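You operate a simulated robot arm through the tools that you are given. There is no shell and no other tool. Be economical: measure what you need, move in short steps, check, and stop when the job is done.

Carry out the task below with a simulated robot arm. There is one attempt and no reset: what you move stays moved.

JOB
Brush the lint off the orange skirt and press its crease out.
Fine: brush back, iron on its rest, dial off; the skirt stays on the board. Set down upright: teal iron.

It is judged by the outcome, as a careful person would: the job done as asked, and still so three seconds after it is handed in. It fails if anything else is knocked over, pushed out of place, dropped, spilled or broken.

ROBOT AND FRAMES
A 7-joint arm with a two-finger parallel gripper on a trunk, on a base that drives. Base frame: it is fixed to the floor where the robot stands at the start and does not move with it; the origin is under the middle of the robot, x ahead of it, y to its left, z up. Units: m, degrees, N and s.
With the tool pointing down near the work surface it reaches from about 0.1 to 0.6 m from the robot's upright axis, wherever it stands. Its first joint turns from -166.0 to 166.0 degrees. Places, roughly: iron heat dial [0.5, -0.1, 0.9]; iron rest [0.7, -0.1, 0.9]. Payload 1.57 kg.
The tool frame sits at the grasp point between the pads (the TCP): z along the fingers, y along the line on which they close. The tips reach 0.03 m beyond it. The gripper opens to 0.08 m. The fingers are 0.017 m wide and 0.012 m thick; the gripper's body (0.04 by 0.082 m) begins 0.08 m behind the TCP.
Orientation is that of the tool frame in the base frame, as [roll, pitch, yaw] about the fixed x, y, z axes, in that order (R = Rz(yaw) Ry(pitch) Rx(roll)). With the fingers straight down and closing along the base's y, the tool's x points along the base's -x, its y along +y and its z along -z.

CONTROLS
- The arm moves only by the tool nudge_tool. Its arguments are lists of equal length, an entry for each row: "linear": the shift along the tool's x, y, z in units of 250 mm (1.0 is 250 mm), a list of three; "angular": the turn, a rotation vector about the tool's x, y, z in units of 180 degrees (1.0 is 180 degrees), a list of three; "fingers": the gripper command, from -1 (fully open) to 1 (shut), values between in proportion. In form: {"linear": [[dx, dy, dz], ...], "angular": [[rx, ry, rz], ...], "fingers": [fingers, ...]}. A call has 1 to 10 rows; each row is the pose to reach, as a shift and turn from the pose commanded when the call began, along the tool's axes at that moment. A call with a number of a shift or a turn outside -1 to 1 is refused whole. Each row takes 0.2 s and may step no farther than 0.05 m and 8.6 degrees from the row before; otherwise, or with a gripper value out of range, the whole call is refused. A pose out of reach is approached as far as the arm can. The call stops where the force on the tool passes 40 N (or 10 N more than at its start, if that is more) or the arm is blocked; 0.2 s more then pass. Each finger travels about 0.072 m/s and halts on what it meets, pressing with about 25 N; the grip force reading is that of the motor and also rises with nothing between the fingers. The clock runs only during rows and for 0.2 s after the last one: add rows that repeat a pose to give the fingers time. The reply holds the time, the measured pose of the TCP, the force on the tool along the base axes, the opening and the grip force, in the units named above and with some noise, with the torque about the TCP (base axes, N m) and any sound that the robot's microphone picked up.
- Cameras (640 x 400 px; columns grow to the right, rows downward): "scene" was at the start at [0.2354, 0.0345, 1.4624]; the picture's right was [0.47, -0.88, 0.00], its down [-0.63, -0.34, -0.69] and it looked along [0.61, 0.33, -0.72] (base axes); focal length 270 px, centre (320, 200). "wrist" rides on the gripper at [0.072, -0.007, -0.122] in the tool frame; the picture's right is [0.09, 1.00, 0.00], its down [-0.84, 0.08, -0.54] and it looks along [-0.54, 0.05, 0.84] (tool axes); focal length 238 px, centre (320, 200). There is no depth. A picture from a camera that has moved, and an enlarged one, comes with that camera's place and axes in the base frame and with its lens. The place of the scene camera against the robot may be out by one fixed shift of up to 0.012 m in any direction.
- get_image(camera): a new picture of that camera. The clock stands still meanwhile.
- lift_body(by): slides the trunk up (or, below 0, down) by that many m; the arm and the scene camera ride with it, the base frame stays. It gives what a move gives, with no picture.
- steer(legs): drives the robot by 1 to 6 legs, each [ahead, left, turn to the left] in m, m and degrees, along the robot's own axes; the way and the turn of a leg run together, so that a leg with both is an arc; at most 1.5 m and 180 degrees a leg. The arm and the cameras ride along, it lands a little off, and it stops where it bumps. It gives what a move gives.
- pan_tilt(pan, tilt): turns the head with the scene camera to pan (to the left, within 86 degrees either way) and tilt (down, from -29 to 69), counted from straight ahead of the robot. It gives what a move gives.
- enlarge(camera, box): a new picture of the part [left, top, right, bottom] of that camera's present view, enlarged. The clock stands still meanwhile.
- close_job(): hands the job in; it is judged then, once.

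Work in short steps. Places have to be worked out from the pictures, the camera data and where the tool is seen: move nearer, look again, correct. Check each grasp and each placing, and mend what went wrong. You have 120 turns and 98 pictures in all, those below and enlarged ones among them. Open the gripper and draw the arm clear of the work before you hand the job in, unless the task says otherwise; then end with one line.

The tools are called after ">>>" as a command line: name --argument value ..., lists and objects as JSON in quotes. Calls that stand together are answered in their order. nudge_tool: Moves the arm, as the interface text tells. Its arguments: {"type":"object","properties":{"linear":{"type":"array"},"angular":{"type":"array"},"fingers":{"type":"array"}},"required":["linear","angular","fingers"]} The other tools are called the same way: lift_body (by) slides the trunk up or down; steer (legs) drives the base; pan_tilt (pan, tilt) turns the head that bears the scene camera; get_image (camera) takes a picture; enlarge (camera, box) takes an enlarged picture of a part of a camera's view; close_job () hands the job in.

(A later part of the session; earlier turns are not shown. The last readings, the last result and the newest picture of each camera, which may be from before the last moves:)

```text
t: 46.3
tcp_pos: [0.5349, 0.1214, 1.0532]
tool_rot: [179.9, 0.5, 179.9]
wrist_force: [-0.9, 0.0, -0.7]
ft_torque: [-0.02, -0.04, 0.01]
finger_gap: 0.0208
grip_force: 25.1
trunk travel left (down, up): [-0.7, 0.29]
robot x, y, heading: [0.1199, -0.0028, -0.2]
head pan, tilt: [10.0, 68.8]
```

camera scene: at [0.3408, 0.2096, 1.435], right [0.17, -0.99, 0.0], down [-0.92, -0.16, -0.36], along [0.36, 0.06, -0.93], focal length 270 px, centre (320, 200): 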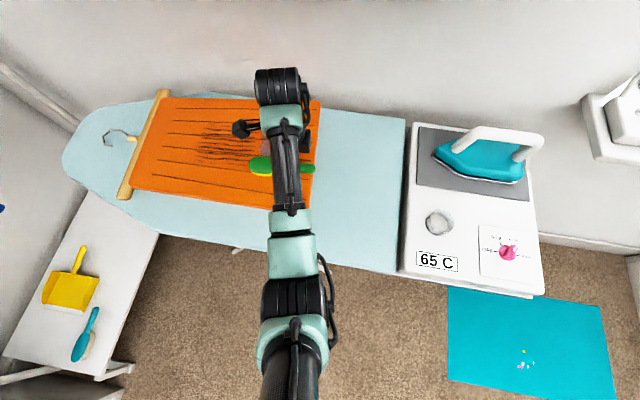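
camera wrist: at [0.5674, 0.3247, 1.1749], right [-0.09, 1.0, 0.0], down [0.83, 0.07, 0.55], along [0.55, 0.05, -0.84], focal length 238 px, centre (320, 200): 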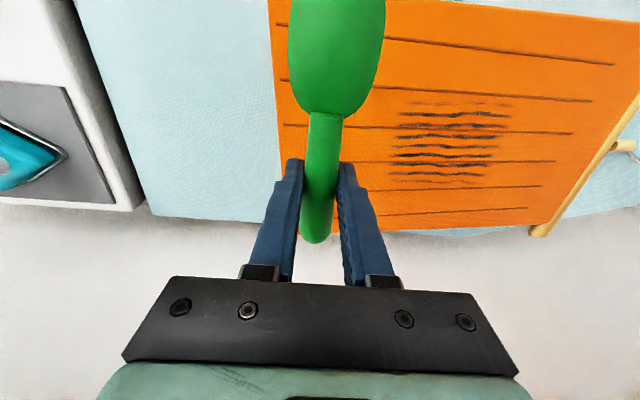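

I'm right above the home spot, so I'll descend, slowing near the bottom.

>>> nudge_tool --linear '[[0, -0.008, 0.15], [0, -0.008, 0.3], [0, -0.008, 0.45], [0, -0.008, 0.55], [0, -0.008, 0.59], [0, -0.008, 0.605]]' --angular '[[0, 0.003, 0], [0, 0.003, 0], [0, 0.003, 0], [0, 0.003, 0], [0, 0.003, 0], [0, 0.003, 0]]' --fingers '[1, 1, 1, 1, 1, 1]'

>>> nudge_tool --linear '[[0, 0, 0.005], [0, 0, 0.01], [0, 0, 0.015]]' --angular '[[0, 0, 0], [0, 0, 0], [0, 0, 0]]' --fingers '[1, 1, 1]'

```text
t: 47.7
tcp_pos: [0.5356, 0.1208, 0.8994]
tool_rot: [179.9, -0.1, 179.8]
wrist_force: [1.0, 0.6, -0.5]
ft_torque: [0.02, -0.02, -0.01]
finger_gap: 0.0205
grip_force: 25.0
trunk travel left (down, up): [-0.7, 0.29]
robot x, y, heading: [0.1205, -0.009, -0.1]
head pan, tilt: [10.0, 68.8]
```

```text
t: 48.5
tcp_pos: [0.5351, 0.1199, 0.8975]
tool_rot: [179.9, -0.1, 179.9]
wrist_force: [-0.6, 0.4, -0.8]
ft_torque: [0.05, -0.03, -0.01]
finger_gap: 0.0208
grip_force: 25.0
trunk travel left (down, up): [-0.7, 0.29]
robot x, y, heading: [0.1245, -0.0062, -0.3]
head pan, tilt: [10.0, 68.8]
```

>>> nudge_tool --linear '[[0, 0, 0.005], [0, 0, 0.01], [0, 0, 0.015]]' --angular '[[0, 0, 0], [0, 0, 0], [0, 0, 0]]' --fingers '[1, 1, 1]'

```text
t: 49.3
tcp_pos: [0.5347, 0.1202, 0.8941]
tool_rot: [179.9, -0.1, 179.9]
wrist_force: [0.6, 0.5, -1.0]
ft_torque: [0.0, -0.01, 0.03]
finger_gap: 0.0205
grip_force: 25.7
trunk travel left (down, up): [-0.7, 0.29]
robot x, y, heading: [0.1216, -0.0078, -0.2]
head pan, tilt: [10.0, 68.8]
```

The reading matches the pick-up height and contact should be imminent. One more millimetre, then open slowly.

>>> nudge_tool --linear '[[0, 0, 0.005], [0, 0, 0.005], [0, 0, 0.005], [0, 0, 0.005], [0, 0, 0.005], [0, 0, 0.005]]' --angular '[[0, 0, 0], [0, 0, 0], [0, 0, 0], [0, 0, 0], [0, 0, 0], [0, 0, 0]]' --fingers '[0.45, 0.4, 0.2, 0, -0.2, -0.4]'

>>> get_image --camera "wrist"

```text
t: 50.7
tcp_pos: [0.5349, 0.1209, 0.8922]
tool_rot: [179.9, 0.0, 179.8]
wrist_force: [-0.5, -0.4, -0.8]
ft_torque: [0.0, 0.02, 0.02]
finger_gap: 0.0559
grip_force: 0.0
trunk travel left (down, up): [-0.7, 0.29]
robot x, y, heading: [0.1207, -0.0087, -0.0]
head pan, tilt: [10.0, 68.8]
```

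```text
66 pictures are left
camera wrist: at [0.4638, 0.1134, 1.0139], right [-0.09, 1.0, 0.0], down [0.84, 0.07, 0.54], along [0.54, 0.05, -0.84], focal length 238 px, centre (320, 200)
```

wrist: 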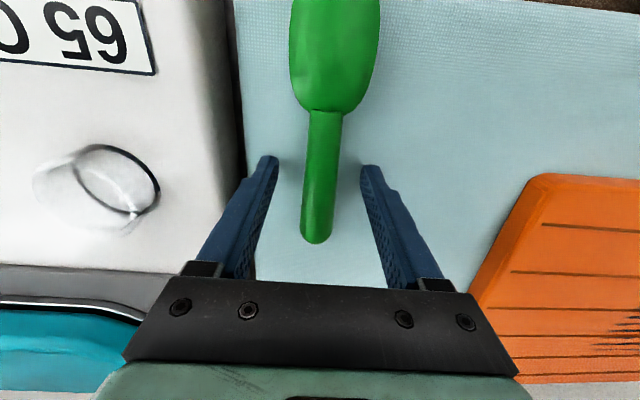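

The brush lies back in its place. I'll rise and move to view the dial from above.

>>> nudge_tool --linear '[[0, 0, -0.15], [0, 0, -0.35], [0, 0, -0.5], [0.04, -0.15, -0.55], [0.08, -0.32, -0.57], [0.12, -0.5, -0.57], [0.16, -0.68, -0.57], [0.2, -0.86, -0.57], [0.26, -1, -0.57]]' --angular '[[0, 0, 0], [0, 0, 0], [0, 0, 0], [0, 0, 0], [0, 0, 0], [0, 0, 0], [0, 0, 0], [0, 0, 0], [0, 0, 0]]' --fingers '[-0.4, -0.4, -0.4, -0.4, -0.4, -0.4, -0.4, -0.4, -0.4]'

>>> get_image --camera "wrist"

>>> enlarge --camera "scene" --box '[60, 60, 440, 260]'

```text
t: 52.7
tcp_pos: [0.4723, -0.1299, 1.0347]
tool_rot: [179.9, -0.1, 179.9]
wrist_force: [-0.3, -0.9, 0.0]
ft_torque: [0.04, 0.0, 0.0]
finger_gap: 0.0558
grip_force: 0.0
trunk travel left (down, up): [-0.7, 0.29]
robot x, y, heading: [0.126, -0.0057, -0.1]
head pan, tilt: [10.0, 68.8]
```

```text
65 pictures are left
camera wrist: at [0.3985, -0.1369, 1.156], right [-0.09, 1.0, 0.0], down [0.84, 0.07, 0.54], along [0.54, 0.05, -0.84], focal length 238 px, centre (320, 200)
```

wrist: 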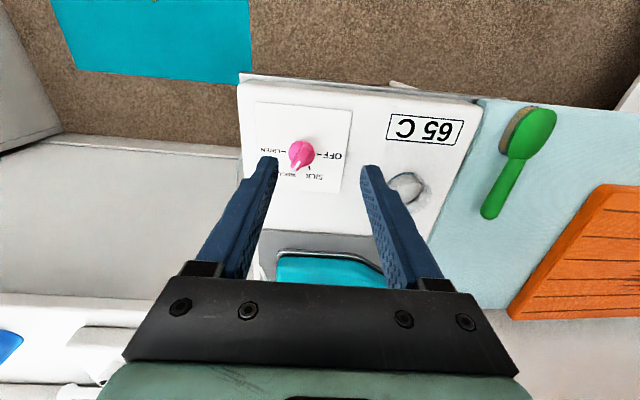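

```text
1.68 times, centred on (250, 160) of scene
camera zoom: at [0.3402, -0.0021, 1.435], right [0.17, -0.98, 0.0], down [-0.92, -0.16, -0.36], along [0.36, 0.06, -0.93], focal length 454 px, centre (438, 267)
```

zoom: 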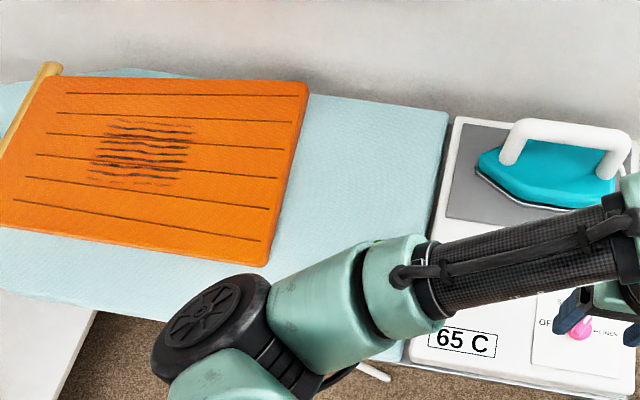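

>>> enlarge --camera "wrist" --box '[230, 90, 470, 240]'

```text
2.67 times, centred on (350, 165) of wrist
camera zoom: at [0.3985, -0.1369, 1.156], right [-0.09, 1.0, 0.0], down [0.84, 0.07, 0.54], along [0.54, 0.05, -0.84], focal length 636 px, centre (240, 293)
```

zoom: 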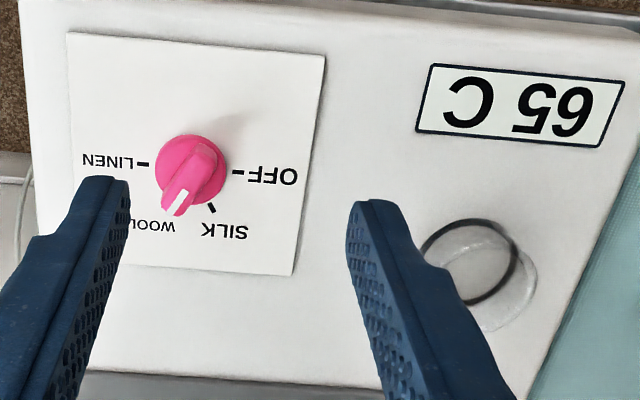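

The pointer appears to cover the WOOL tick. I'll get a truer straight-down view of the knob, staying high over the iron.

>>> nudge_tool --linear '[[0, 0, -0.15], [-0.1, 0, -0.3], [-0.25, 0, -0.35], [-0.38, 0, -0.35]]' --angular '[[0, 0, 0], [0, 0, 0], [0, 0, 0], [0, 0, 0]]' --fingers '[-0.4, -0.4, -0.4, -0.4]'

>>> enlarge --camera "wrist" --box '[240, 0, 480, 150]'

>>> get_image --camera "wrist"

```text
t: 53.7
tcp_pos: [0.5653, -0.1308, 1.123]
tool_rot: [179.9, -0.1, 179.9]
wrist_force: [0.8, 0.0, -0.6]
ft_torque: [0.0, -0.01, -0.01]
finger_gap: 0.056
grip_force: 0.1
trunk travel left (down, up): [-0.7, 0.29]
robot x, y, heading: [0.1197, -0.0144, -0.0]
head pan, tilt: [10.0, 68.8]
```

```text
2.67 times, centred on (360, 75) of wrist
camera zoom: at [0.4935, -0.1391, 1.2431], right [-0.09, 1.0, 0.0], down [0.84, 0.07, 0.54], along [0.54, 0.05, -0.84], focal length 636 px, centre (213, 533)
```

zoom: 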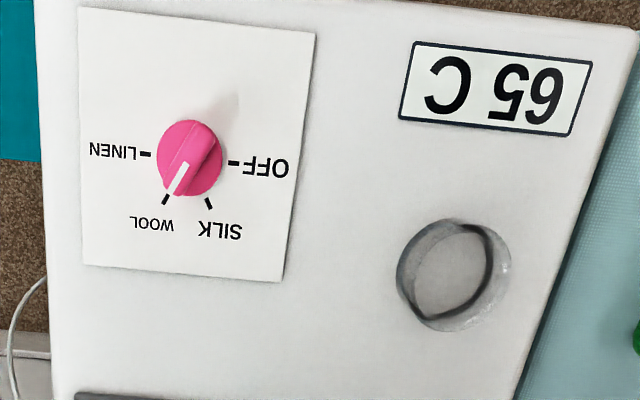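

```text
61 pictures are left
camera wrist: at [0.4935, -0.1391, 1.2431], right [-0.09, 1.0, 0.0], down [0.84, 0.07, 0.54], along [0.54, 0.05, -0.84], focal length 238 px, centre (320, 200)
```

wrist: 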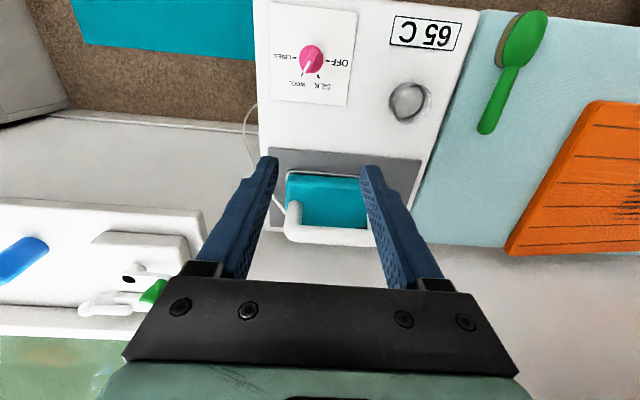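

The dial is set exactly on WOOL. Next the iron: I'll back off and take views to measure its handle.

>>> nudge_tool --linear '[[0.15, 0, 0], [0.3, 0, 0.03], [0.42, 0, 0.08]]' --angular '[[0, 0, 0], [0, 0, 0], [0, 0, 0]]' --fingers '[-1, -1, -1]'

>>> get_image --camera "wrist"

>>> pan_tilt --pan -10 --tilt 55

>>> get_image --camera "scene"

```text
t: 54.5
tcp_pos: [0.4607, -0.1299, 1.1022]
tool_rot: [-180.0, 0.0, 180.0]
wrist_force: [0.9, 0.4, 0.3]
ft_torque: [0.02, 0.02, -0.03]
finger_gap: 0.0799
grip_force: 0.1
trunk travel left (down, up): [-0.7, 0.29]
robot x, y, heading: [0.1205, -0.0057, -0.2]
head pan, tilt: [10.0, 68.8]
```

```text
60 pictures are left
camera wrist: at [0.3878, -0.1375, 1.2237], right [-0.09, 1.0, 0.0], down [0.84, 0.08, 0.54], along [0.54, 0.05, -0.84], focal length 238 px, centre (320, 200)
```

wrist: 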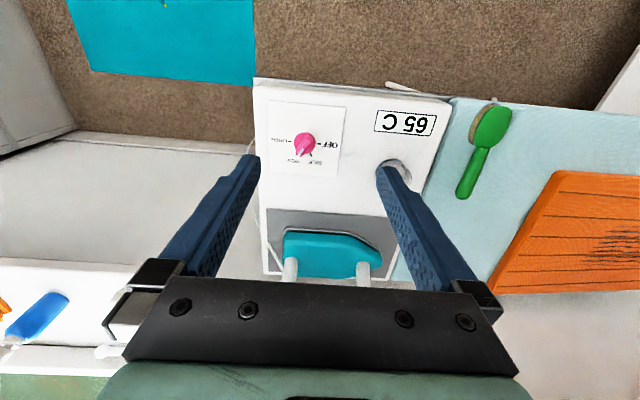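

```text
t: 55.3
tcp_pos: [0.4599, -0.1298, 1.103]
tool_rot: [179.9, -0.1, 179.9]
wrist_force: [-0.3, 0.3, -1.0]
ft_torque: [-0.03, -0.01, 0.0]
finger_gap: 0.0801
grip_force: 0.1
trunk travel left (down, up): [-0.7, 0.29]
robot x, y, heading: [0.1196, -0.0049, -0.2]
head pan, tilt: [-10.0, 55.0]
```

```text
59 pictures are left
camera scene: at [0.3562, -0.0237, 1.4504], right [-0.17, -0.98, 0.0], down [-0.81, 0.14, -0.57], along [0.56, -0.1, -0.82], focal length 270 px, centre (320, 200)
```

scene: 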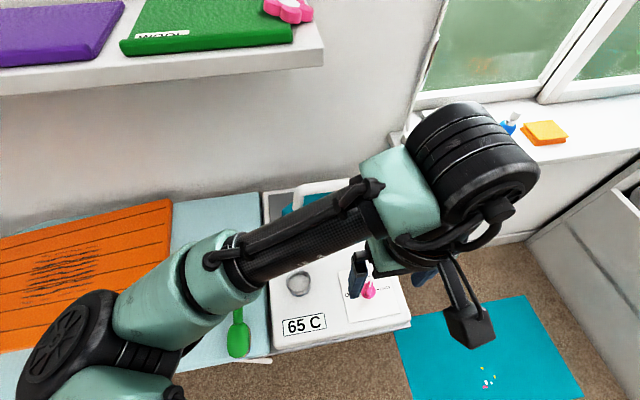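

The folded clothes on the shelf carry edge tags, so the skirt may have one too. I'll zoom in.

>>> enlarge --camera "scene" --box '[100, 0, 300, 70]'

>>> enlarge --camera "scene" --box '[0, 180, 200, 360]'

```text
3.20 times, centred on (200, 35) of scene
camera zoom: at [0.3562, -0.0237, 1.4504], right [-0.17, -0.98, 0.0], down [-0.81, 0.14, -0.57], along [0.56, -0.1, -0.82], focal length 863 px, centre (704, 728)
```

zoom: 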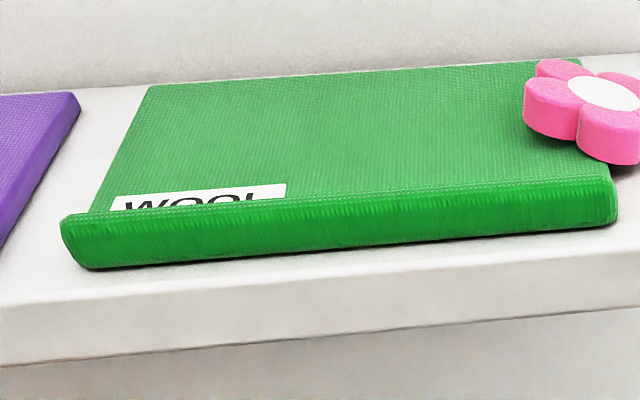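

```text
2.22 times, centred on (100, 270) of scene
camera zoom: at [0.3562, -0.0237, 1.4504], right [-0.17, -0.98, 0.0], down [-0.81, 0.14, -0.57], along [0.56, -0.1, -0.82], focal length 599 px, centre (809, 44)
```

zoom: 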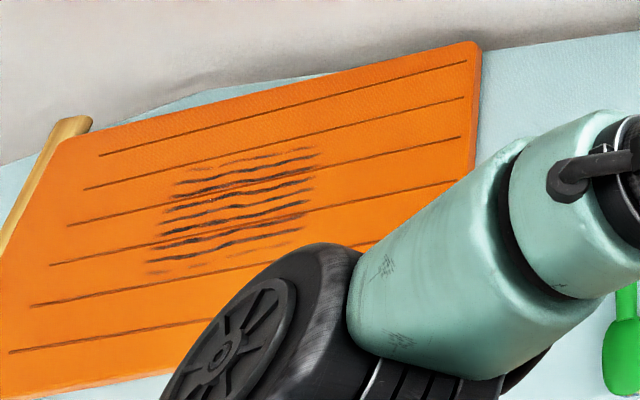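

The green one is tagged WOOL, so fabric tags matter here. I'll look at the purple tag, the sill note, and the skirt's waist from other angles.

>>> enlarge --camera "scene" --box '[440, 90, 600, 190]'

>>> pan_tilt --pan 55 --tilt 38

>>> get_image --camera "scene"

```text
4.00 times, centred on (520, 140) of scene
camera zoom: at [0.3562, -0.0237, 1.4504], right [-0.17, -0.98, 0.0], down [-0.81, 0.14, -0.57], along [0.56, -0.1, -0.82], focal length 1078 px, centre (-480, 440)
```

zoom: 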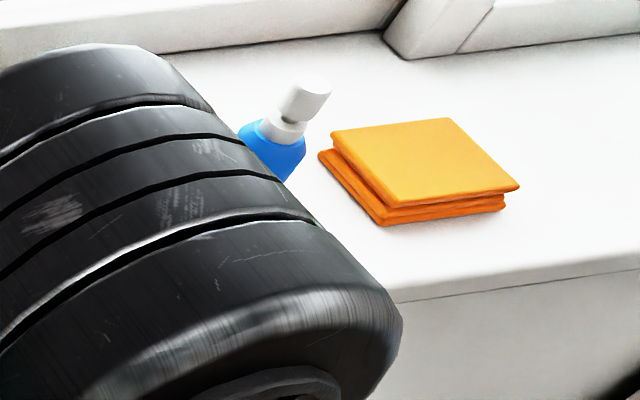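

```text
t: 56.7
tcp_pos: [0.4616, -0.1313, 1.1029]
tool_rot: [179.9, -0.1, 179.9]
wrist_force: [-0.3, -0.1, 0.0]
ft_torque: [0.01, 0.0, -0.02]
finger_gap: 0.0803
grip_force: 0.1
trunk travel left (down, up): [-0.7, 0.29]
robot x, y, heading: [0.1221, -0.0064, -0.3]
head pan, tilt: [55.0, 38.0]
```

```text
55 pictures are left
camera scene: at [0.3349, 0.0593, 1.4741], right [0.82, -0.57, 0.0], down [-0.35, -0.5, -0.79], along [0.45, 0.64, -0.62], focal length 270 px, centre (320, 200)
```

scene: 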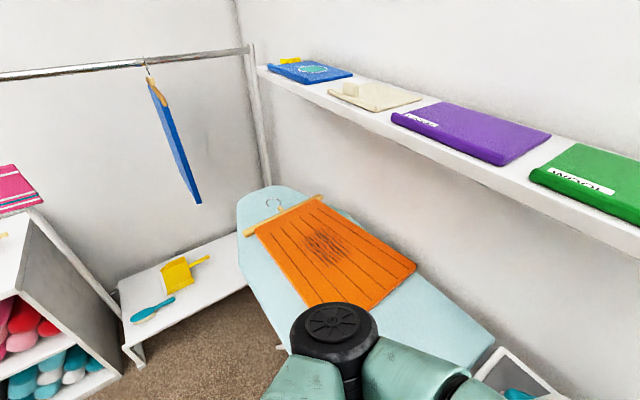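

>>> enlarge --camera "scene" --box '[230, 170, 430, 320]'

>>> enlarge --camera "scene" --box '[380, 85, 640, 235]'

```text
2.67 times, centred on (330, 245) of scene
camera zoom: at [0.3349, 0.0593, 1.4741], right [0.82, -0.57, 0.0], down [-0.35, -0.5, -0.79], along [0.45, 0.64, -0.62], focal length 719 px, centre (293, 80)
```

zoom: 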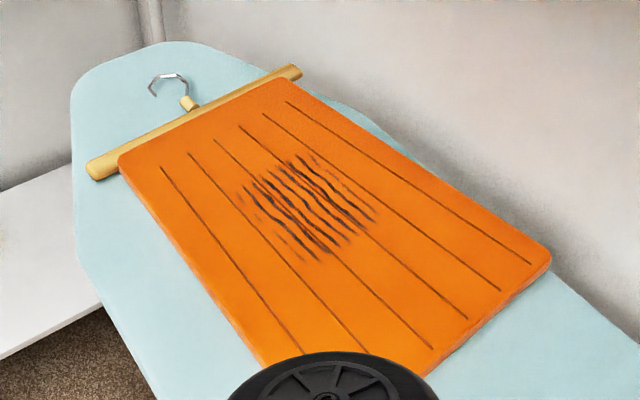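

```text
2.46 times, centred on (510, 160) of scene
camera zoom: at [0.3349, 0.0593, 1.4741], right [0.82, -0.57, 0.0], down [-0.35, -0.5, -0.79], along [0.45, 0.64, -0.62], focal length 664 px, centre (-148, 298)
```

zoom: 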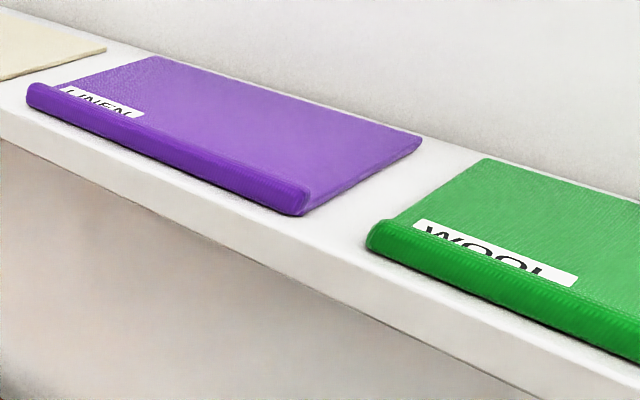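

No tag is visible on the skirt, only on the shelf garments; the dial is already on WOOL. I'll go and measure the iron's handle from an intermediate viewpoint.

>>> nudge_tool --linear '[[-0.1, 0.03, -0.1], [-0.2, 0.06, -0.2], [-0.3, 0.1, -0.24]]' --angular '[[0, 0, 0], [0, 0, 0], [0, 0, 0]]' --fingers '[-1, -1, -1]'

>>> get_image --camera "wrist"

>>> pan_tilt --pan -30 --tilt 50

>>> get_image --camera "scene"

```text
t: 57.5
tcp_pos: [0.5357, -0.105, 1.1638]
tool_rot: [179.9, -0.1, 179.8]
wrist_force: [0.4, -0.7, 0.6]
ft_torque: [-0.02, 0.04, -0.02]
finger_gap: 0.0803
grip_force: 0.1
trunk travel left (down, up): [-0.7, 0.29]
robot x, y, heading: [0.1198, -0.0105, 0.0]
head pan, tilt: [55.0, 38.0]
```

```text
52 pictures are left
camera wrist: at [0.4632, -0.1127, 1.2843], right [-0.09, 1.0, 0.0], down [0.84, 0.07, 0.54], along [0.54, 0.05, -0.84], focal length 238 px, centre (320, 200)
```

wrist: 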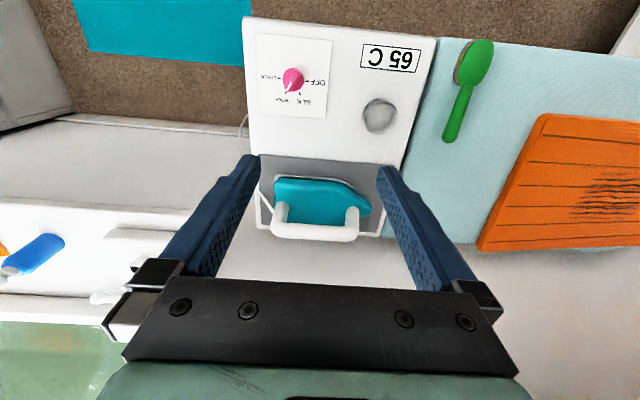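

```text
t: 59.1
tcp_pos: [0.5357, -0.1052, 1.1632]
tool_rot: [179.9, -0.1, 179.9]
wrist_force: [0.3, 0.7, -0.1]
ft_torque: [0.0, 0.02, 0.0]
finger_gap: 0.0801
grip_force: 0.1
trunk travel left (down, up): [-0.7, 0.29]
robot x, y, heading: [0.1209, -0.0087, -0.2]
head pan, tilt: [-30.0, 50.0]
```

```text
51 pictures are left
camera scene: at [0.3519, -0.0498, 1.4569], right [-0.5, -0.87, 0.0], down [-0.66, 0.38, -0.64], along [0.56, -0.32, -0.77], focal length 270 px, centre (320, 200)
```

scene: 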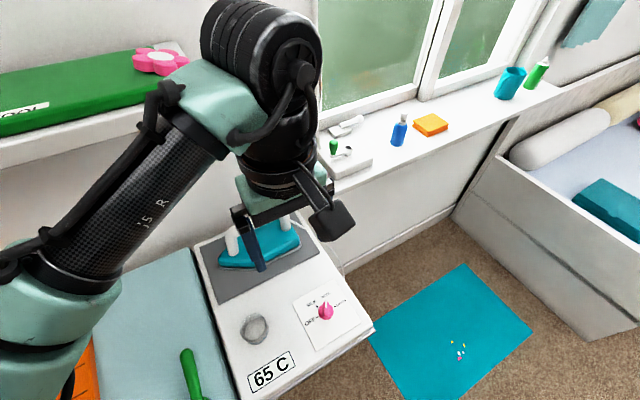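

I judge the handle bar to be centred at about (0.71, -0.094, 0.995), running nearly along y (about 5° skewed). I'll turn the hand by about 85° so the fingers close across it, and move above it.

>>> nudge_tool --linear '[[-0.05, 0, 0], [-0.1, 0, 0], [-0.16, 0.01, 0], [-0.22, 0.01, 0], [-0.28, 0.02, 0], [-0.34, 0.02, 0], [-0.4, 0.03, 0], [-0.46, 0.03, 0], [-0.52, 0.04, 0], [-0.58, 0.044, 0]]' --angular '[[0, 0, 0.047], [0, 0, 0.094], [0, 0, 0.141], [0, 0, 0.188], [0, 0, 0.235], [0, 0, 0.282], [0, 0, 0.329], [0, 0, 0.376], [0, 0, 0.423], [0, 0, 0.47]]' --fingers '[-1, -1, -1, -1, -1, -1, -1, -1, -1, -1]'

>>> get_image --camera "wrist"

>>> get_image --camera "scene"

```text
t: 61.0
tcp_pos: [0.6453, -0.0995, 1.1619]
tool_rot: [-179.4, -0.9, 110.9]
wrist_force: [-28.3, 3.5, 2.0]
ft_torque: [-0.45, -3.57, 0.64]
finger_gap: 0.08
grip_force: 0.1
trunk travel left (down, up): [-0.7, 0.29]
robot x, y, heading: [0.1191, -0.0073, -0.1]
head pan, tilt: [-30.0, 50.0]
stopped in row 9: the force on the tool passed its limit at 45 N (the readings are from after the stop); the commanded pose is now the measured one
```

```text
50 pictures are left
camera wrist: at [0.6144, -0.0361, 1.2838], right [0.9, 0.44, -0.01], down [0.38, -0.76, 0.53], along [0.23, -0.48, -0.85], focal length 238 px, centre (320, 200)
```

wrist: 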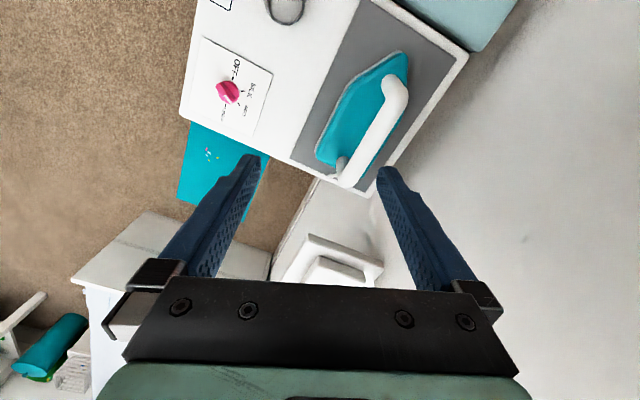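

```text
49 pictures are left
camera scene: at [0.3498, -0.0496, 1.4573], right [-0.5, -0.87, 0.0], down [-0.66, 0.38, -0.64], along [0.56, -0.32, -0.77], focal length 270 px, centre (320, 200)
```

scene: 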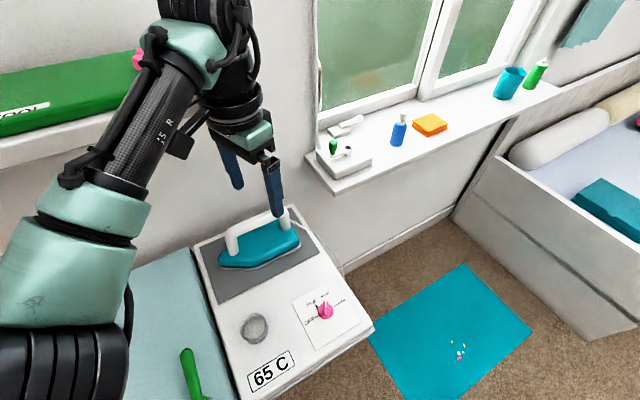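

My hand hit the overhanging shelf (front edge near x 0.66, z ~1.29); its items look undisturbed. I'll back off to -x and finish the turn there.

>>> nudge_tool --linear '[[0.05, -0.13, 0], [0.1, -0.26, 0.05], [0.143, -0.374, 0.1]]' --angular '[[0, 0, 0], [0, 0, 0.04], [0, 0, 0.087]]' --fingers '[-1, -1, -1]'

>>> pan_tilt --pan 0 --tilt 15

>>> get_image --camera "scene"

```text
t: 61.8
tcp_pos: [0.5464, -0.0981, 1.1368]
tool_rot: [-179.3, -0.4, 95.3]
wrist_force: [0.1, -0.7, -0.6]
ft_torque: [0.03, 0.0, 0.0]
finger_gap: 0.0801
grip_force: 0.0
trunk travel left (down, up): [-0.7, 0.29]
robot x, y, heading: [0.1229, -0.0064, -0.0]
head pan, tilt: [-30.0, 50.0]
```

```text
t: 62.8
tcp_pos: [0.547, -0.098, 1.1369]
tool_rot: [-179.4, -0.5, 95.5]
wrist_force: [-0.7, -1.0, 0.7]
ft_torque: [0.0, 0.02, 0.01]
finger_gap: 0.0797
grip_force: 0.1
trunk travel left (down, up): [-0.7, 0.29]
robot x, y, heading: [0.1216, -0.0066, -0.2]
head pan, tilt: [0.0, 15.0]
```

```text
48 pictures are left
camera scene: at [0.3784, -0.0114, 1.5106], right [0.0, -1.0, 0.0], down [-0.26, 0.0, -0.97], along [0.97, 0.0, -0.26], focal length 270 px, centre (320, 200)
```

scene: 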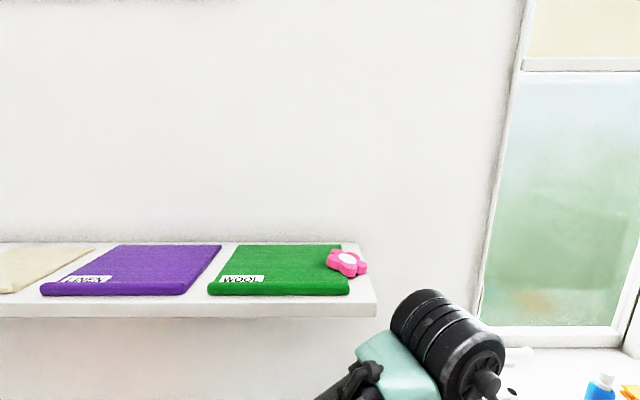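

The shelf's front edge is at x ≈ 0.668, its right end at y ≈ -0.08. I'll tilt the hand 30° so that the wrist stays back under/before the shelf while the fingers reach forward-down to the handle.

>>> nudge_tool --linear '[[0, 0, 0], [0, 0, 0], [0, 0, 0], [0, 0, 0]]' --angular '[[-0.042, 0, 0], [-0.084, 0, 0], [-0.126, 0, 0], [-0.167, 0, 0]]' --fingers '[-0.4, -0.4, -0.4, -0.4]'

>>> get_image --camera "wrist"

```text
t: 63.8
tcp_pos: [0.5476, -0.0976, 1.1371]
tool_rot: [150.4, -0.4, 95.4]
wrist_force: [-0.3, 1.3, -1.3]
ft_torque: [0.01, 0.02, 0.05]
finger_gap: 0.0562
grip_force: 0.1
trunk travel left (down, up): [-0.7, 0.29]
robot x, y, heading: [0.1206, -0.0094, 0.0]
head pan, tilt: [0.0, 15.0]
```

```text
47 pictures are left
camera wrist: at [0.4754, -0.0341, 1.2392], right [0.85, 0.17, 0.49], down [-0.12, -0.86, 0.5], along [0.51, -0.49, -0.71], focal length 238 px, centre (320, 200)
```

wrist: 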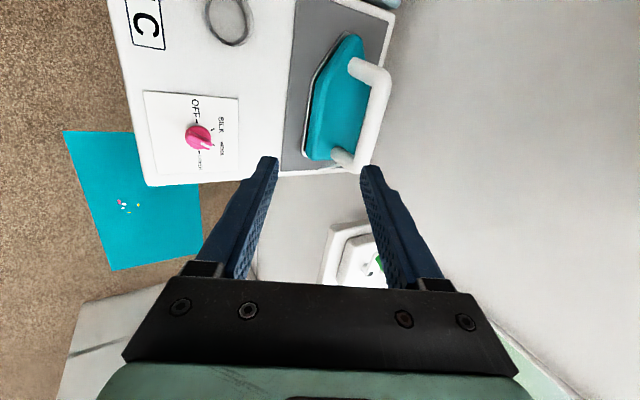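

The views agree: the bar centre is at about (0.704, -0.094, 1.00). I'll move to a pre-grasp 10 cm back along the tilted approach.

>>> nudge_tool --linear '[[-0.01, 0.07, 0.1], [-0.02, 0.14, 0.2], [-0.03, 0.21, 0.29], [-0.044, 0.272, 0.384]]' --angular '[[0, 0, 0], [0, 0, 0], [0, 0, 0], [0, 0, 0]]' --fingers '[-0.4, -0.4, -0.4, -0.4]'

>>> get_image --camera "wrist"

>>> pan_tilt --pan -25 --tilt 40

>>> get_image --camera "scene"

```text
t: 64.8
tcp_pos: [0.656, -0.0973, 1.0854]
tool_rot: [150.4, -0.5, 95.4]
wrist_force: [0.0, 0.2, 0.8]
ft_torque: [0.02, -0.03, 0.02]
finger_gap: 0.056
grip_force: 0.0
trunk travel left (down, up): [-0.7, 0.29]
robot x, y, heading: [0.1192, -0.0098, -0.3]
head pan, tilt: [0.0, 15.0]
```

```text
46 pictures are left
camera wrist: at [0.5837, -0.0335, 1.1881], right [0.85, 0.17, 0.49], down [-0.12, -0.86, 0.5], along [0.51, -0.49, -0.71], focal length 238 px, centre (320, 200)
```

wrist: 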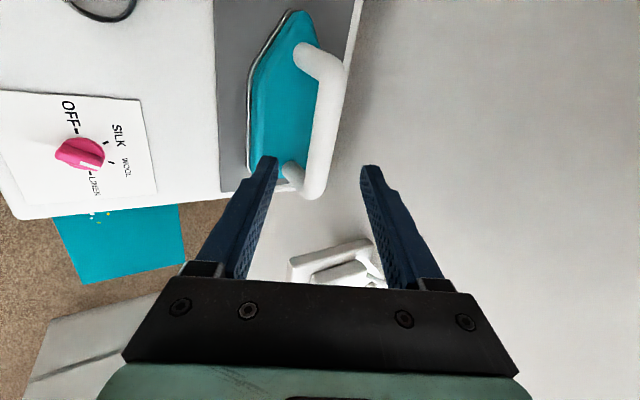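

```text
t: 65.7
tcp_pos: [0.6549, -0.0982, 1.0865]
tool_rot: [150.6, -0.5, 95.3]
wrist_force: [-0.3, 0.4, 0.5]
ft_torque: [-0.01, 0.01, 0.02]
finger_gap: 0.0558
grip_force: 0.0
trunk travel left (down, up): [-0.7, 0.29]
robot x, y, heading: [0.1231, -0.0091, -0.1]
head pan, tilt: [-25.0, 40.0]
```

```text
45 pictures are left
camera scene: at [0.3621, -0.0472, 1.4712], right [-0.42, -0.91, 0.0], down [-0.58, 0.27, -0.77], along [0.69, -0.32, -0.64], focal length 270 px, centre (320, 200)
```

scene: 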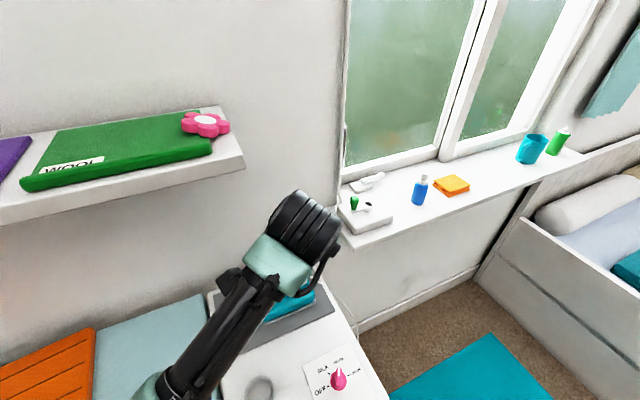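

The approach line passes through the bar's middle (expected pixel (320,138), bar at ~(324,138)). I'll advance along the tool axis 8.5 cm.

>>> nudge_tool --linear '[[0, 0.003, 0.1], [0, 0.006, 0.2], [0, 0.008, 0.28], [0, 0.008, 0.34]]' --angular '[[0, 0, 0], [0, 0, 0], [0, 0, 0], [0, 0, 0]]' --fingers '[-0.4, -0.4, -0.4, -0.4]'

>>> get_image --camera "wrist"

```text
t: 66.7
tcp_pos: [0.6987, -0.0935, 1.0136]
tool_rot: [150.4, -0.4, 95.5]
wrist_force: [-0.8, 0.1, -0.1]
ft_torque: [-0.01, 0.03, 0.0]
finger_gap: 0.0559
grip_force: 0.0
trunk travel left (down, up): [-0.7, 0.29]
robot x, y, heading: [0.1192, -0.0079, -0.2]
head pan, tilt: [-25.0, 40.0]
```

```text
44 pictures are left
camera wrist: at [0.626, -0.0305, 1.115], right [0.85, 0.17, 0.49], down [-0.12, -0.86, 0.5], along [0.51, -0.49, -0.71], focal length 238 px, centre (320, 200)
```

wrist: 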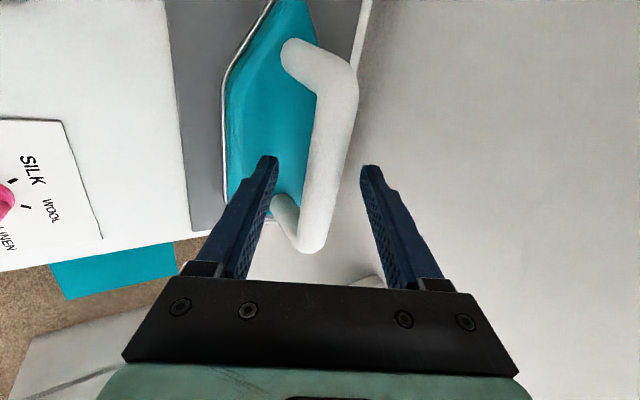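

Triangulation puts the bar about 2 cm further along the axis and centred. I'll advance 1.7 cm and close.

>>> nudge_tool --linear '[[0, 0, 0.03], [0, 0, 0.055], [0, 0, 0.068]]' --angular '[[0, 0, 0], [0, 0, 0], [0, 0, 0]]' --fingers '[-0.4, -0.4, -0.4]'

>>> nudge_tool --linear '[[0, 0, 0], [0, 0, 0], [0, 0, 0], [0, 0, 0]]' --angular '[[0, 0, 0], [0, 0, 0], [0, 0, 0], [0, 0, 0]]' --fingers '[1, 1, 1, 1]'

>>> get_image --camera "wrist"

```text
t: 67.5
tcp_pos: [0.7066, -0.0938, 0.9981]
tool_rot: [150.6, -0.3, 95.4]
wrist_force: [-0.1, 0.5, 0.7]
ft_torque: [-0.01, -0.02, 0.03]
finger_gap: 0.0559
grip_force: 0.1
trunk travel left (down, up): [-0.7, 0.29]
robot x, y, heading: [0.1187, -0.0081, -0.4]
head pan, tilt: [-25.0, 40.0]
```

```text
t: 68.5
tcp_pos: [0.7069, -0.0932, 1.0]
tool_rot: [150.3, -0.3, 95.4]
wrist_force: [8.6, 0.8, 8.6]
ft_torque: [0.47, -0.2, -0.25]
finger_gap: 0.0258
grip_force: 24.7
trunk travel left (down, up): [-0.7, 0.29]
robot x, y, heading: [0.1213, -0.0087, -0.1]
head pan, tilt: [-25.0, 40.0]
```

```text
43 pictures are left
camera wrist: at [0.6345, -0.0296, 1.1023], right [0.85, 0.17, 0.49], down [-0.12, -0.86, 0.5], along [0.51, -0.49, -0.71], focal length 238 px, centre (320, 200)
```

wrist: 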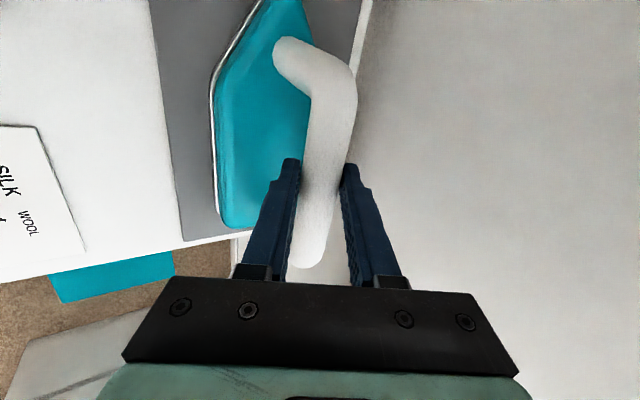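

The grip is on (25.8 mm). I'll lift 3 cm straight and check that the iron comes along level.

>>> nudge_tool --linear '[[0, 0.02, -0.035], [0, 0.04, -0.07], [0, 0.059, -0.104]]' --angular '[[0, 0, 0], [0, 0, 0], [0, 0, 0]]' --fingers '[1, 1, 1]'

>>> get_image --camera "wrist"

>>> get_image --camera "scene"

```text
t: 69.3
tcp_pos: [0.7059, -0.0945, 1.0262]
tool_rot: [150.8, -0.5, 95.4]
wrist_force: [0.3, -1.1, -9.9]
ft_torque: [-0.04, 0.05, 0.04]
finger_gap: 0.0243
grip_force: 25.1
trunk travel left (down, up): [-0.7, 0.29]
robot x, y, heading: [0.1173, -0.0063, 0.3]
head pan, tilt: [-25.0, 40.0]
```

```text
42 pictures are left
camera wrist: at [0.6347, -0.0308, 1.1298], right [0.86, 0.17, 0.49], down [-0.12, -0.86, 0.5], along [0.5, -0.49, -0.71], focal length 238 px, centre (320, 200)
```

wrist: 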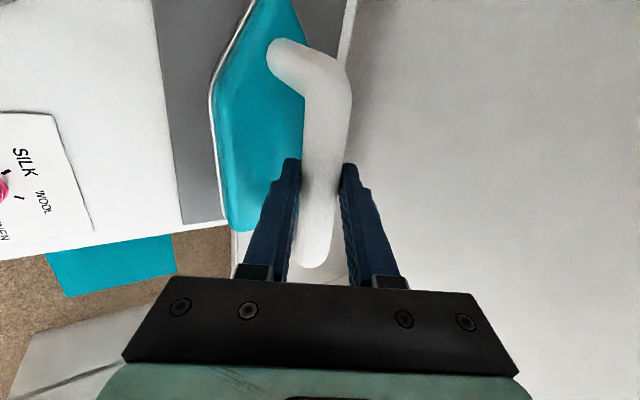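

```text
41 pictures are left
camera scene: at [0.3632, -0.0475, 1.4708], right [-0.42, -0.91, 0.0], down [-0.58, 0.27, -0.77], along [0.69, -0.32, -0.64], focal length 270 px, centre (320, 200)
```

scene: 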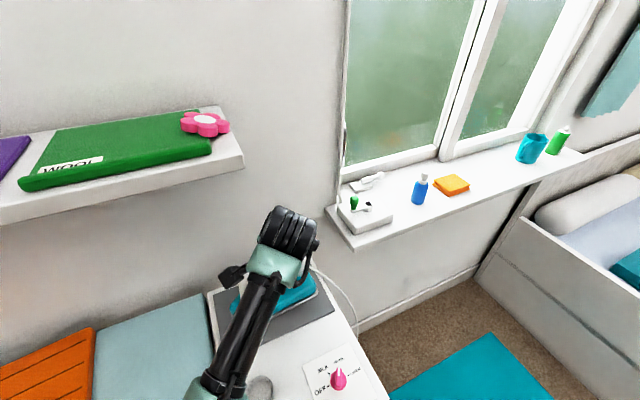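

The iron is held, balanced (about 10 N). I'll draw it back from under the shelf and up a little, then drive left, keeping the base clear of the bench.

>>> nudge_tool --linear '[[0.01, -0.06, -0.085], [0.02, -0.13, -0.17], [0.03, -0.2, -0.25], [0.038, -0.267, -0.336]]' --angular '[[0, 0, 0], [0, 0, 0], [0, 0, 0], [0, 0, 0]]' --fingers '[1, 1, 1, 1]'

>>> steer --legs '[[0, 0.38, 0]]'

>>> pan_tilt --pan 15 --tilt 50

>>> get_image --camera "scene"

>>> get_image --camera "wrist"

```text
t: 70.3
tcp_pos: [0.6071, -0.0964, 1.0673]
tool_rot: [150.6, -0.4, 95.5]
wrist_force: [0.0, 0.0, -10.1]
ft_torque: [-0.03, 0.05, -0.04]
finger_gap: 0.0247
grip_force: 24.8
trunk travel left (down, up): [-0.7, 0.29]
robot x, y, heading: [0.1231, -0.0059, 0.1]
head pan, tilt: [-25.0, 40.0]
```

```text
t: 72.7
tcp_pos: [0.6073, 0.2824, 1.0664]
tool_rot: [150.6, -0.4, 95.6]
wrist_force: [-0.6, 0.7, -9.0]
ft_torque: [0.0, 0.01, 0.0]
finger_gap: 0.0248
grip_force: 25.3
trunk travel left (down, up): [-0.7, 0.29]
robot x, y, heading: [0.1205, 0.3658, 0.1]
head pan, tilt: [-25.0, 40.0]
```

```text
t: 73.7
tcp_pos: [0.6068, 0.2814, 1.0674]
tool_rot: [150.6, -0.4, 95.6]
wrist_force: [0.2, 0.2, -10.1]
ft_torque: [-0.01, 0.06, 0.01]
finger_gap: 0.025
grip_force: 25.0
trunk travel left (down, up): [-0.7, 0.29]
robot x, y, heading: [0.1217, 0.3652, 0.1]
head pan, tilt: [15.0, 50.0]
```

```text
40 pictures are left
camera scene: at [0.3598, 0.385, 1.4567], right [0.26, -0.97, 0.0], down [-0.74, -0.2, -0.64], along [0.62, 0.17, -0.77], focal length 270 px, centre (320, 200)
```

scene: 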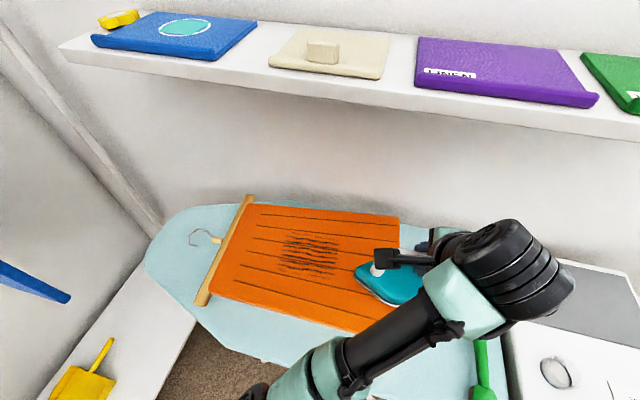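

```text
39 pictures are left
camera wrist: at [0.5346, 0.3453, 1.1699], right [0.85, 0.17, 0.49], down [-0.11, -0.86, 0.5], along [0.51, -0.49, -0.71], focal length 238 px, centre (320, 200)
```

wrist: 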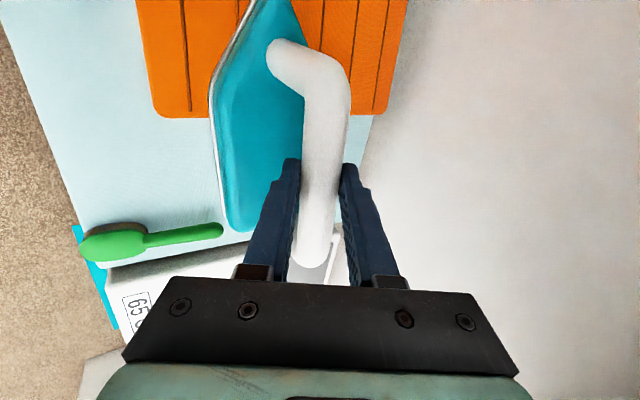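

The crease centre is at about (0.655, 0.496). I'll carry the iron over it, still clear of the cloth.

>>> nudge_tool --linear '[[0.14, 0.03, 0.02], [0.28, 0.06, 0.05], [0.42, 0.09, 0.09], [0.56, 0.12, 0.13], [0.69, 0.15, 0.18], [0.81, 0.181, 0.227]]' --angular '[[0, 0, 0], [0, 0, 0], [0, 0, 0], [0, 0, 0], [0, 0, 0], [0, 0, 0]]' --fingers '[1, 1, 1, 1, 1, 1]'

>>> get_image --camera "wrist"

>>> get_image --camera "scene"

```text
t: 75.1
tcp_pos: [0.6549, 0.4896, 1.0403]
tool_rot: [150.8, -0.4, 95.6]
wrist_force: [-0.7, 0.1, -9.7]
ft_torque: [-0.04, 0.07, -0.02]
finger_gap: 0.0246
grip_force: 25.4
trunk travel left (down, up): [-0.7, 0.29]
robot x, y, heading: [0.1154, 0.3693, 0.2]
head pan, tilt: [15.0, 50.0]
```

```text
38 pictures are left
camera wrist: at [0.5827, 0.554, 1.1434], right [0.86, 0.17, 0.49], down [-0.12, -0.86, 0.5], along [0.51, -0.49, -0.71], focal length 238 px, centre (320, 200)
```

wrist: 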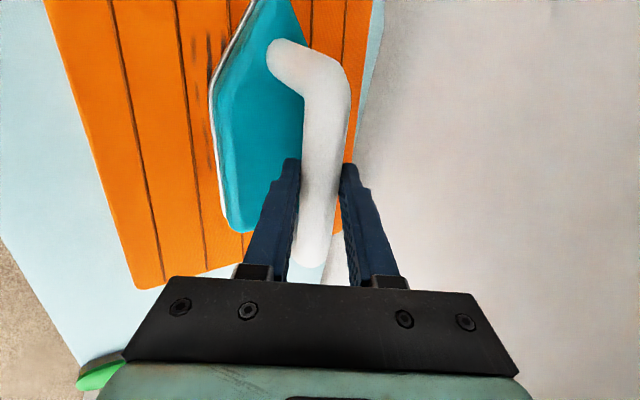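

```text
37 pictures are left
camera scene: at [0.3601, 0.3862, 1.4566], right [0.26, -0.97, 0.0], down [-0.74, -0.2, -0.64], along [0.62, 0.17, -0.77], focal length 270 px, centre (320, 200)
```

scene: 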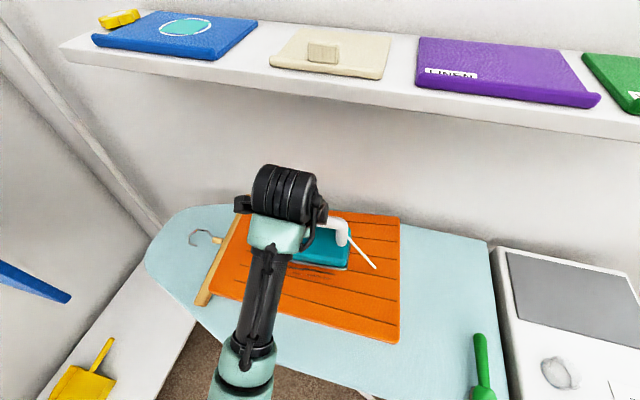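

I'll lower the iron gently onto the crease, small steps at the end.

>>> nudge_tool --linear '[[0, -0.02, 0.035], [0, -0.036, 0.063], [0, -0.048, 0.084], [0, -0.058, 0.102], [0, -0.068, 0.12]]' --angular '[[0, 0, 0], [0, 0, 0], [0, 0, 0], [0, 0, 0], [0, 0, 0]]' --fingers '[1, 1, 1, 1, 1]'

```text
t: 76.3
tcp_pos: [0.6545, 0.4908, 1.0057]
tool_rot: [150.6, -0.3, 95.8]
wrist_force: [-0.2, -1.3, -8.7]
ft_torque: [0.01, 0.05, 0.02]
finger_gap: 0.0247
grip_force: 25.5
trunk travel left (down, up): [-0.7, 0.29]
robot x, y, heading: [0.1208, 0.3691, 0.0]
head pan, tilt: [15.0, 50.0]
```

>>> nudge_tool --linear '[[0, -0.005, 0.009], [0, -0.01, 0.018], [0, -0.015, 0.026], [0, -0.02, 0.034]]' --angular '[[0, 0, 0], [0, 0, 0], [0, 0, 0], [0, 0, 0]]' --fingers '[1, 1, 1, 1]'

```text
t: 77.3
tcp_pos: [0.653, 0.4882, 0.9987]
tool_rot: [150.3, -0.7, 95.5]
wrist_force: [0.3, -3.2, 1.9]
ft_torque: [0.79, -0.02, -0.03]
finger_gap: 0.0248
grip_force: 25.4
trunk travel left (down, up): [-0.7, 0.29]
robot x, y, heading: [0.1255, 0.3697, 0.5]
head pan, tilt: [15.0, 50.0]
```

The iron rests on the cloth (about 11 N). I'll hold and make a slow, short stroke to see whether the crease responds and the skirt stays.

>>> nudge_tool --linear '[[0, 0, 0], [0.03, 0.003, 0.001], [0.06, 0.005, 0.003], [0.09, 0.007, 0.004], [0.06, 0.005, 0.003], [0.03, 0.003, 0.001], [0, 0, 0], [-0.04, -0.003, -0.002], [-0.08, -0.007, -0.004], [-0.12, -0.01, -0.006]]' --angular '[[0, 0, 0], [0, 0, 0], [0, 0, 0], [0, 0, 0], [0, 0, 0], [0, 0, 0], [0, 0, 0], [0, 0, 0], [0, 0, 0], [0, 0, 0]]' --fingers '[1, 1, 1, 1, 1, 1, 1, 1, 1, 1]'

>>> get_image --camera "scene"

>>> get_image --camera "wrist"

```text
t: 79.5
tcp_pos: [0.6542, 0.4596, 0.9961]
tool_rot: [150.7, -0.5, 95.7]
wrist_force: [-0.3, 1.1, -5.0]
ft_torque: [0.61, 0.1, -0.01]
finger_gap: 0.0246
grip_force: 24.6
trunk travel left (down, up): [-0.7, 0.29]
robot x, y, heading: [0.1199, 0.3675, 0.4]
head pan, tilt: [15.0, 50.0]
```

```text
36 pictures are left
camera scene: at [0.3595, 0.3851, 1.4568], right [0.26, -0.97, 0.0], down [-0.74, -0.2, -0.64], along [0.62, 0.17, -0.77], focal length 270 px, centre (320, 200)
```

scene: 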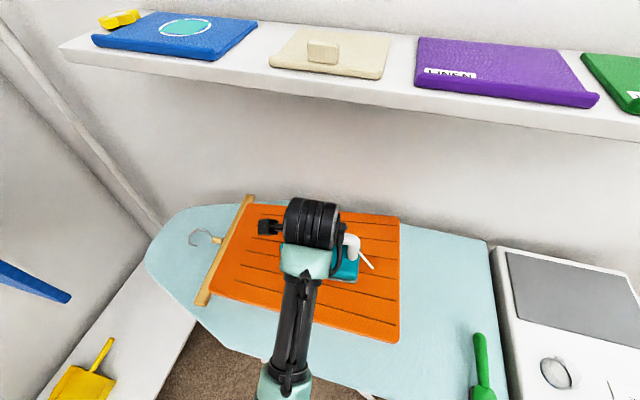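

```text
35 pictures are left
camera wrist: at [0.581, 0.5231, 1.0995], right [0.85, 0.17, 0.49], down [-0.11, -0.86, 0.5], along [0.51, -0.49, -0.71], focal length 238 px, centre (320, 200)
```

wrist: 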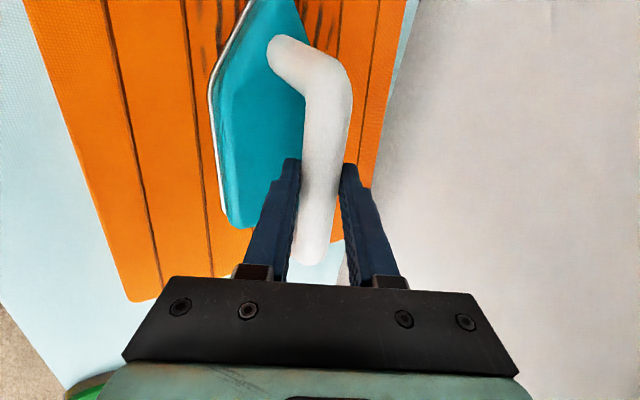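

The skirt stayed put. I'll zoom in on what's visible of the crease around the iron.

>>> enlarge --camera "wrist" --box '[80, 0, 420, 170]'

>>> enlarge --camera "scene" --box '[200, 180, 420, 350]'

```text
1.88 times, centred on (250, 85) of wrist
camera zoom: at [0.581, 0.5231, 1.0995], right [0.85, 0.17, 0.49], down [-0.11, -0.86, 0.5], along [0.51, -0.49, -0.71], focal length 449 px, centre (452, 416)
```

zoom: 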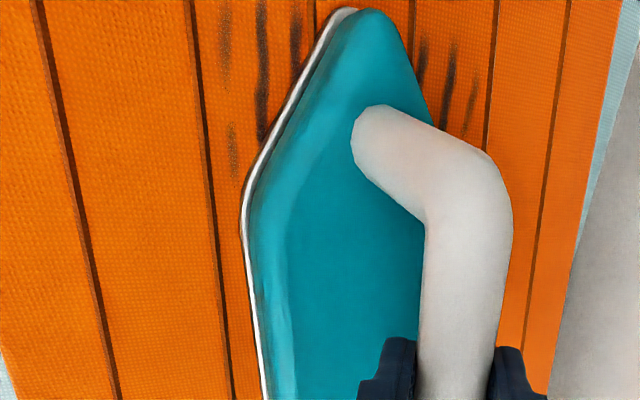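

```text
2.35 times, centred on (310, 265) of scene
camera zoom: at [0.3595, 0.3851, 1.4568], right [0.26, -0.97, 0.0], down [-0.74, -0.2, -0.64], along [0.62, 0.17, -0.77], focal length 634 px, centre (344, 47)
```

zoom: 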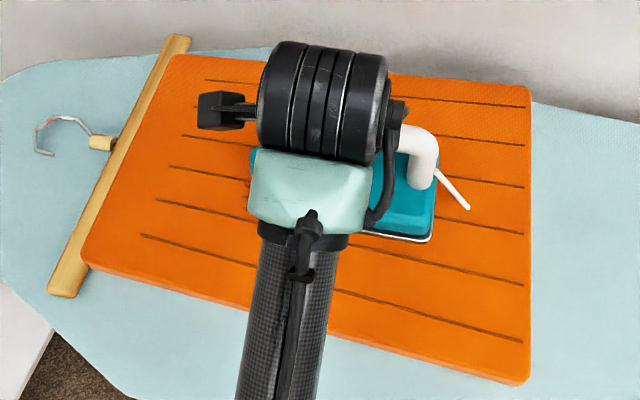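

I'll slide the iron hem-ward 7 cm to uncover the pressed part and compare.

>>> nudge_tool --linear '[[-0.06, -0.005, -0.002], [-0.12, -0.01, -0.004], [-0.18, -0.015, -0.006], [-0.24, -0.02, -0.008], [-0.28, -0.023, -0.01]]' --angular '[[0, 0, 0], [0, 0, 0], [0, 0, 0], [0, 0, 0], [0, 0, 0]]' --fingers '[1, 1, 1, 1, 1]'

>>> enlarge --camera "scene" --box '[200, 180, 420, 350]'

```text
t: 80.7
tcp_pos: [0.6554, 0.3883, 0.9964]
tool_rot: [150.5, -0.4, 95.8]
wrist_force: [1.6, 2.7, -1.3]
ft_torque: [0.52, -0.03, -0.08]
finger_gap: 0.025
grip_force: 24.8
trunk travel left (down, up): [-0.7, 0.29]
robot x, y, heading: [0.1195, 0.3692, 0.1]
head pan, tilt: [15.0, 50.0]
```

```text
2.35 times, centred on (310, 265) of scene
camera zoom: at [0.3591, 0.3855, 1.4569], right [0.26, -0.97, 0.0], down [-0.74, -0.2, -0.64], along [0.62, 0.17, -0.77], focal length 634 px, centre (344, 47)
```

zoom: 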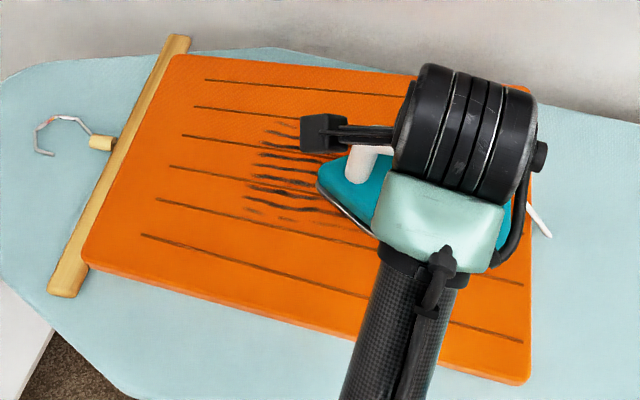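

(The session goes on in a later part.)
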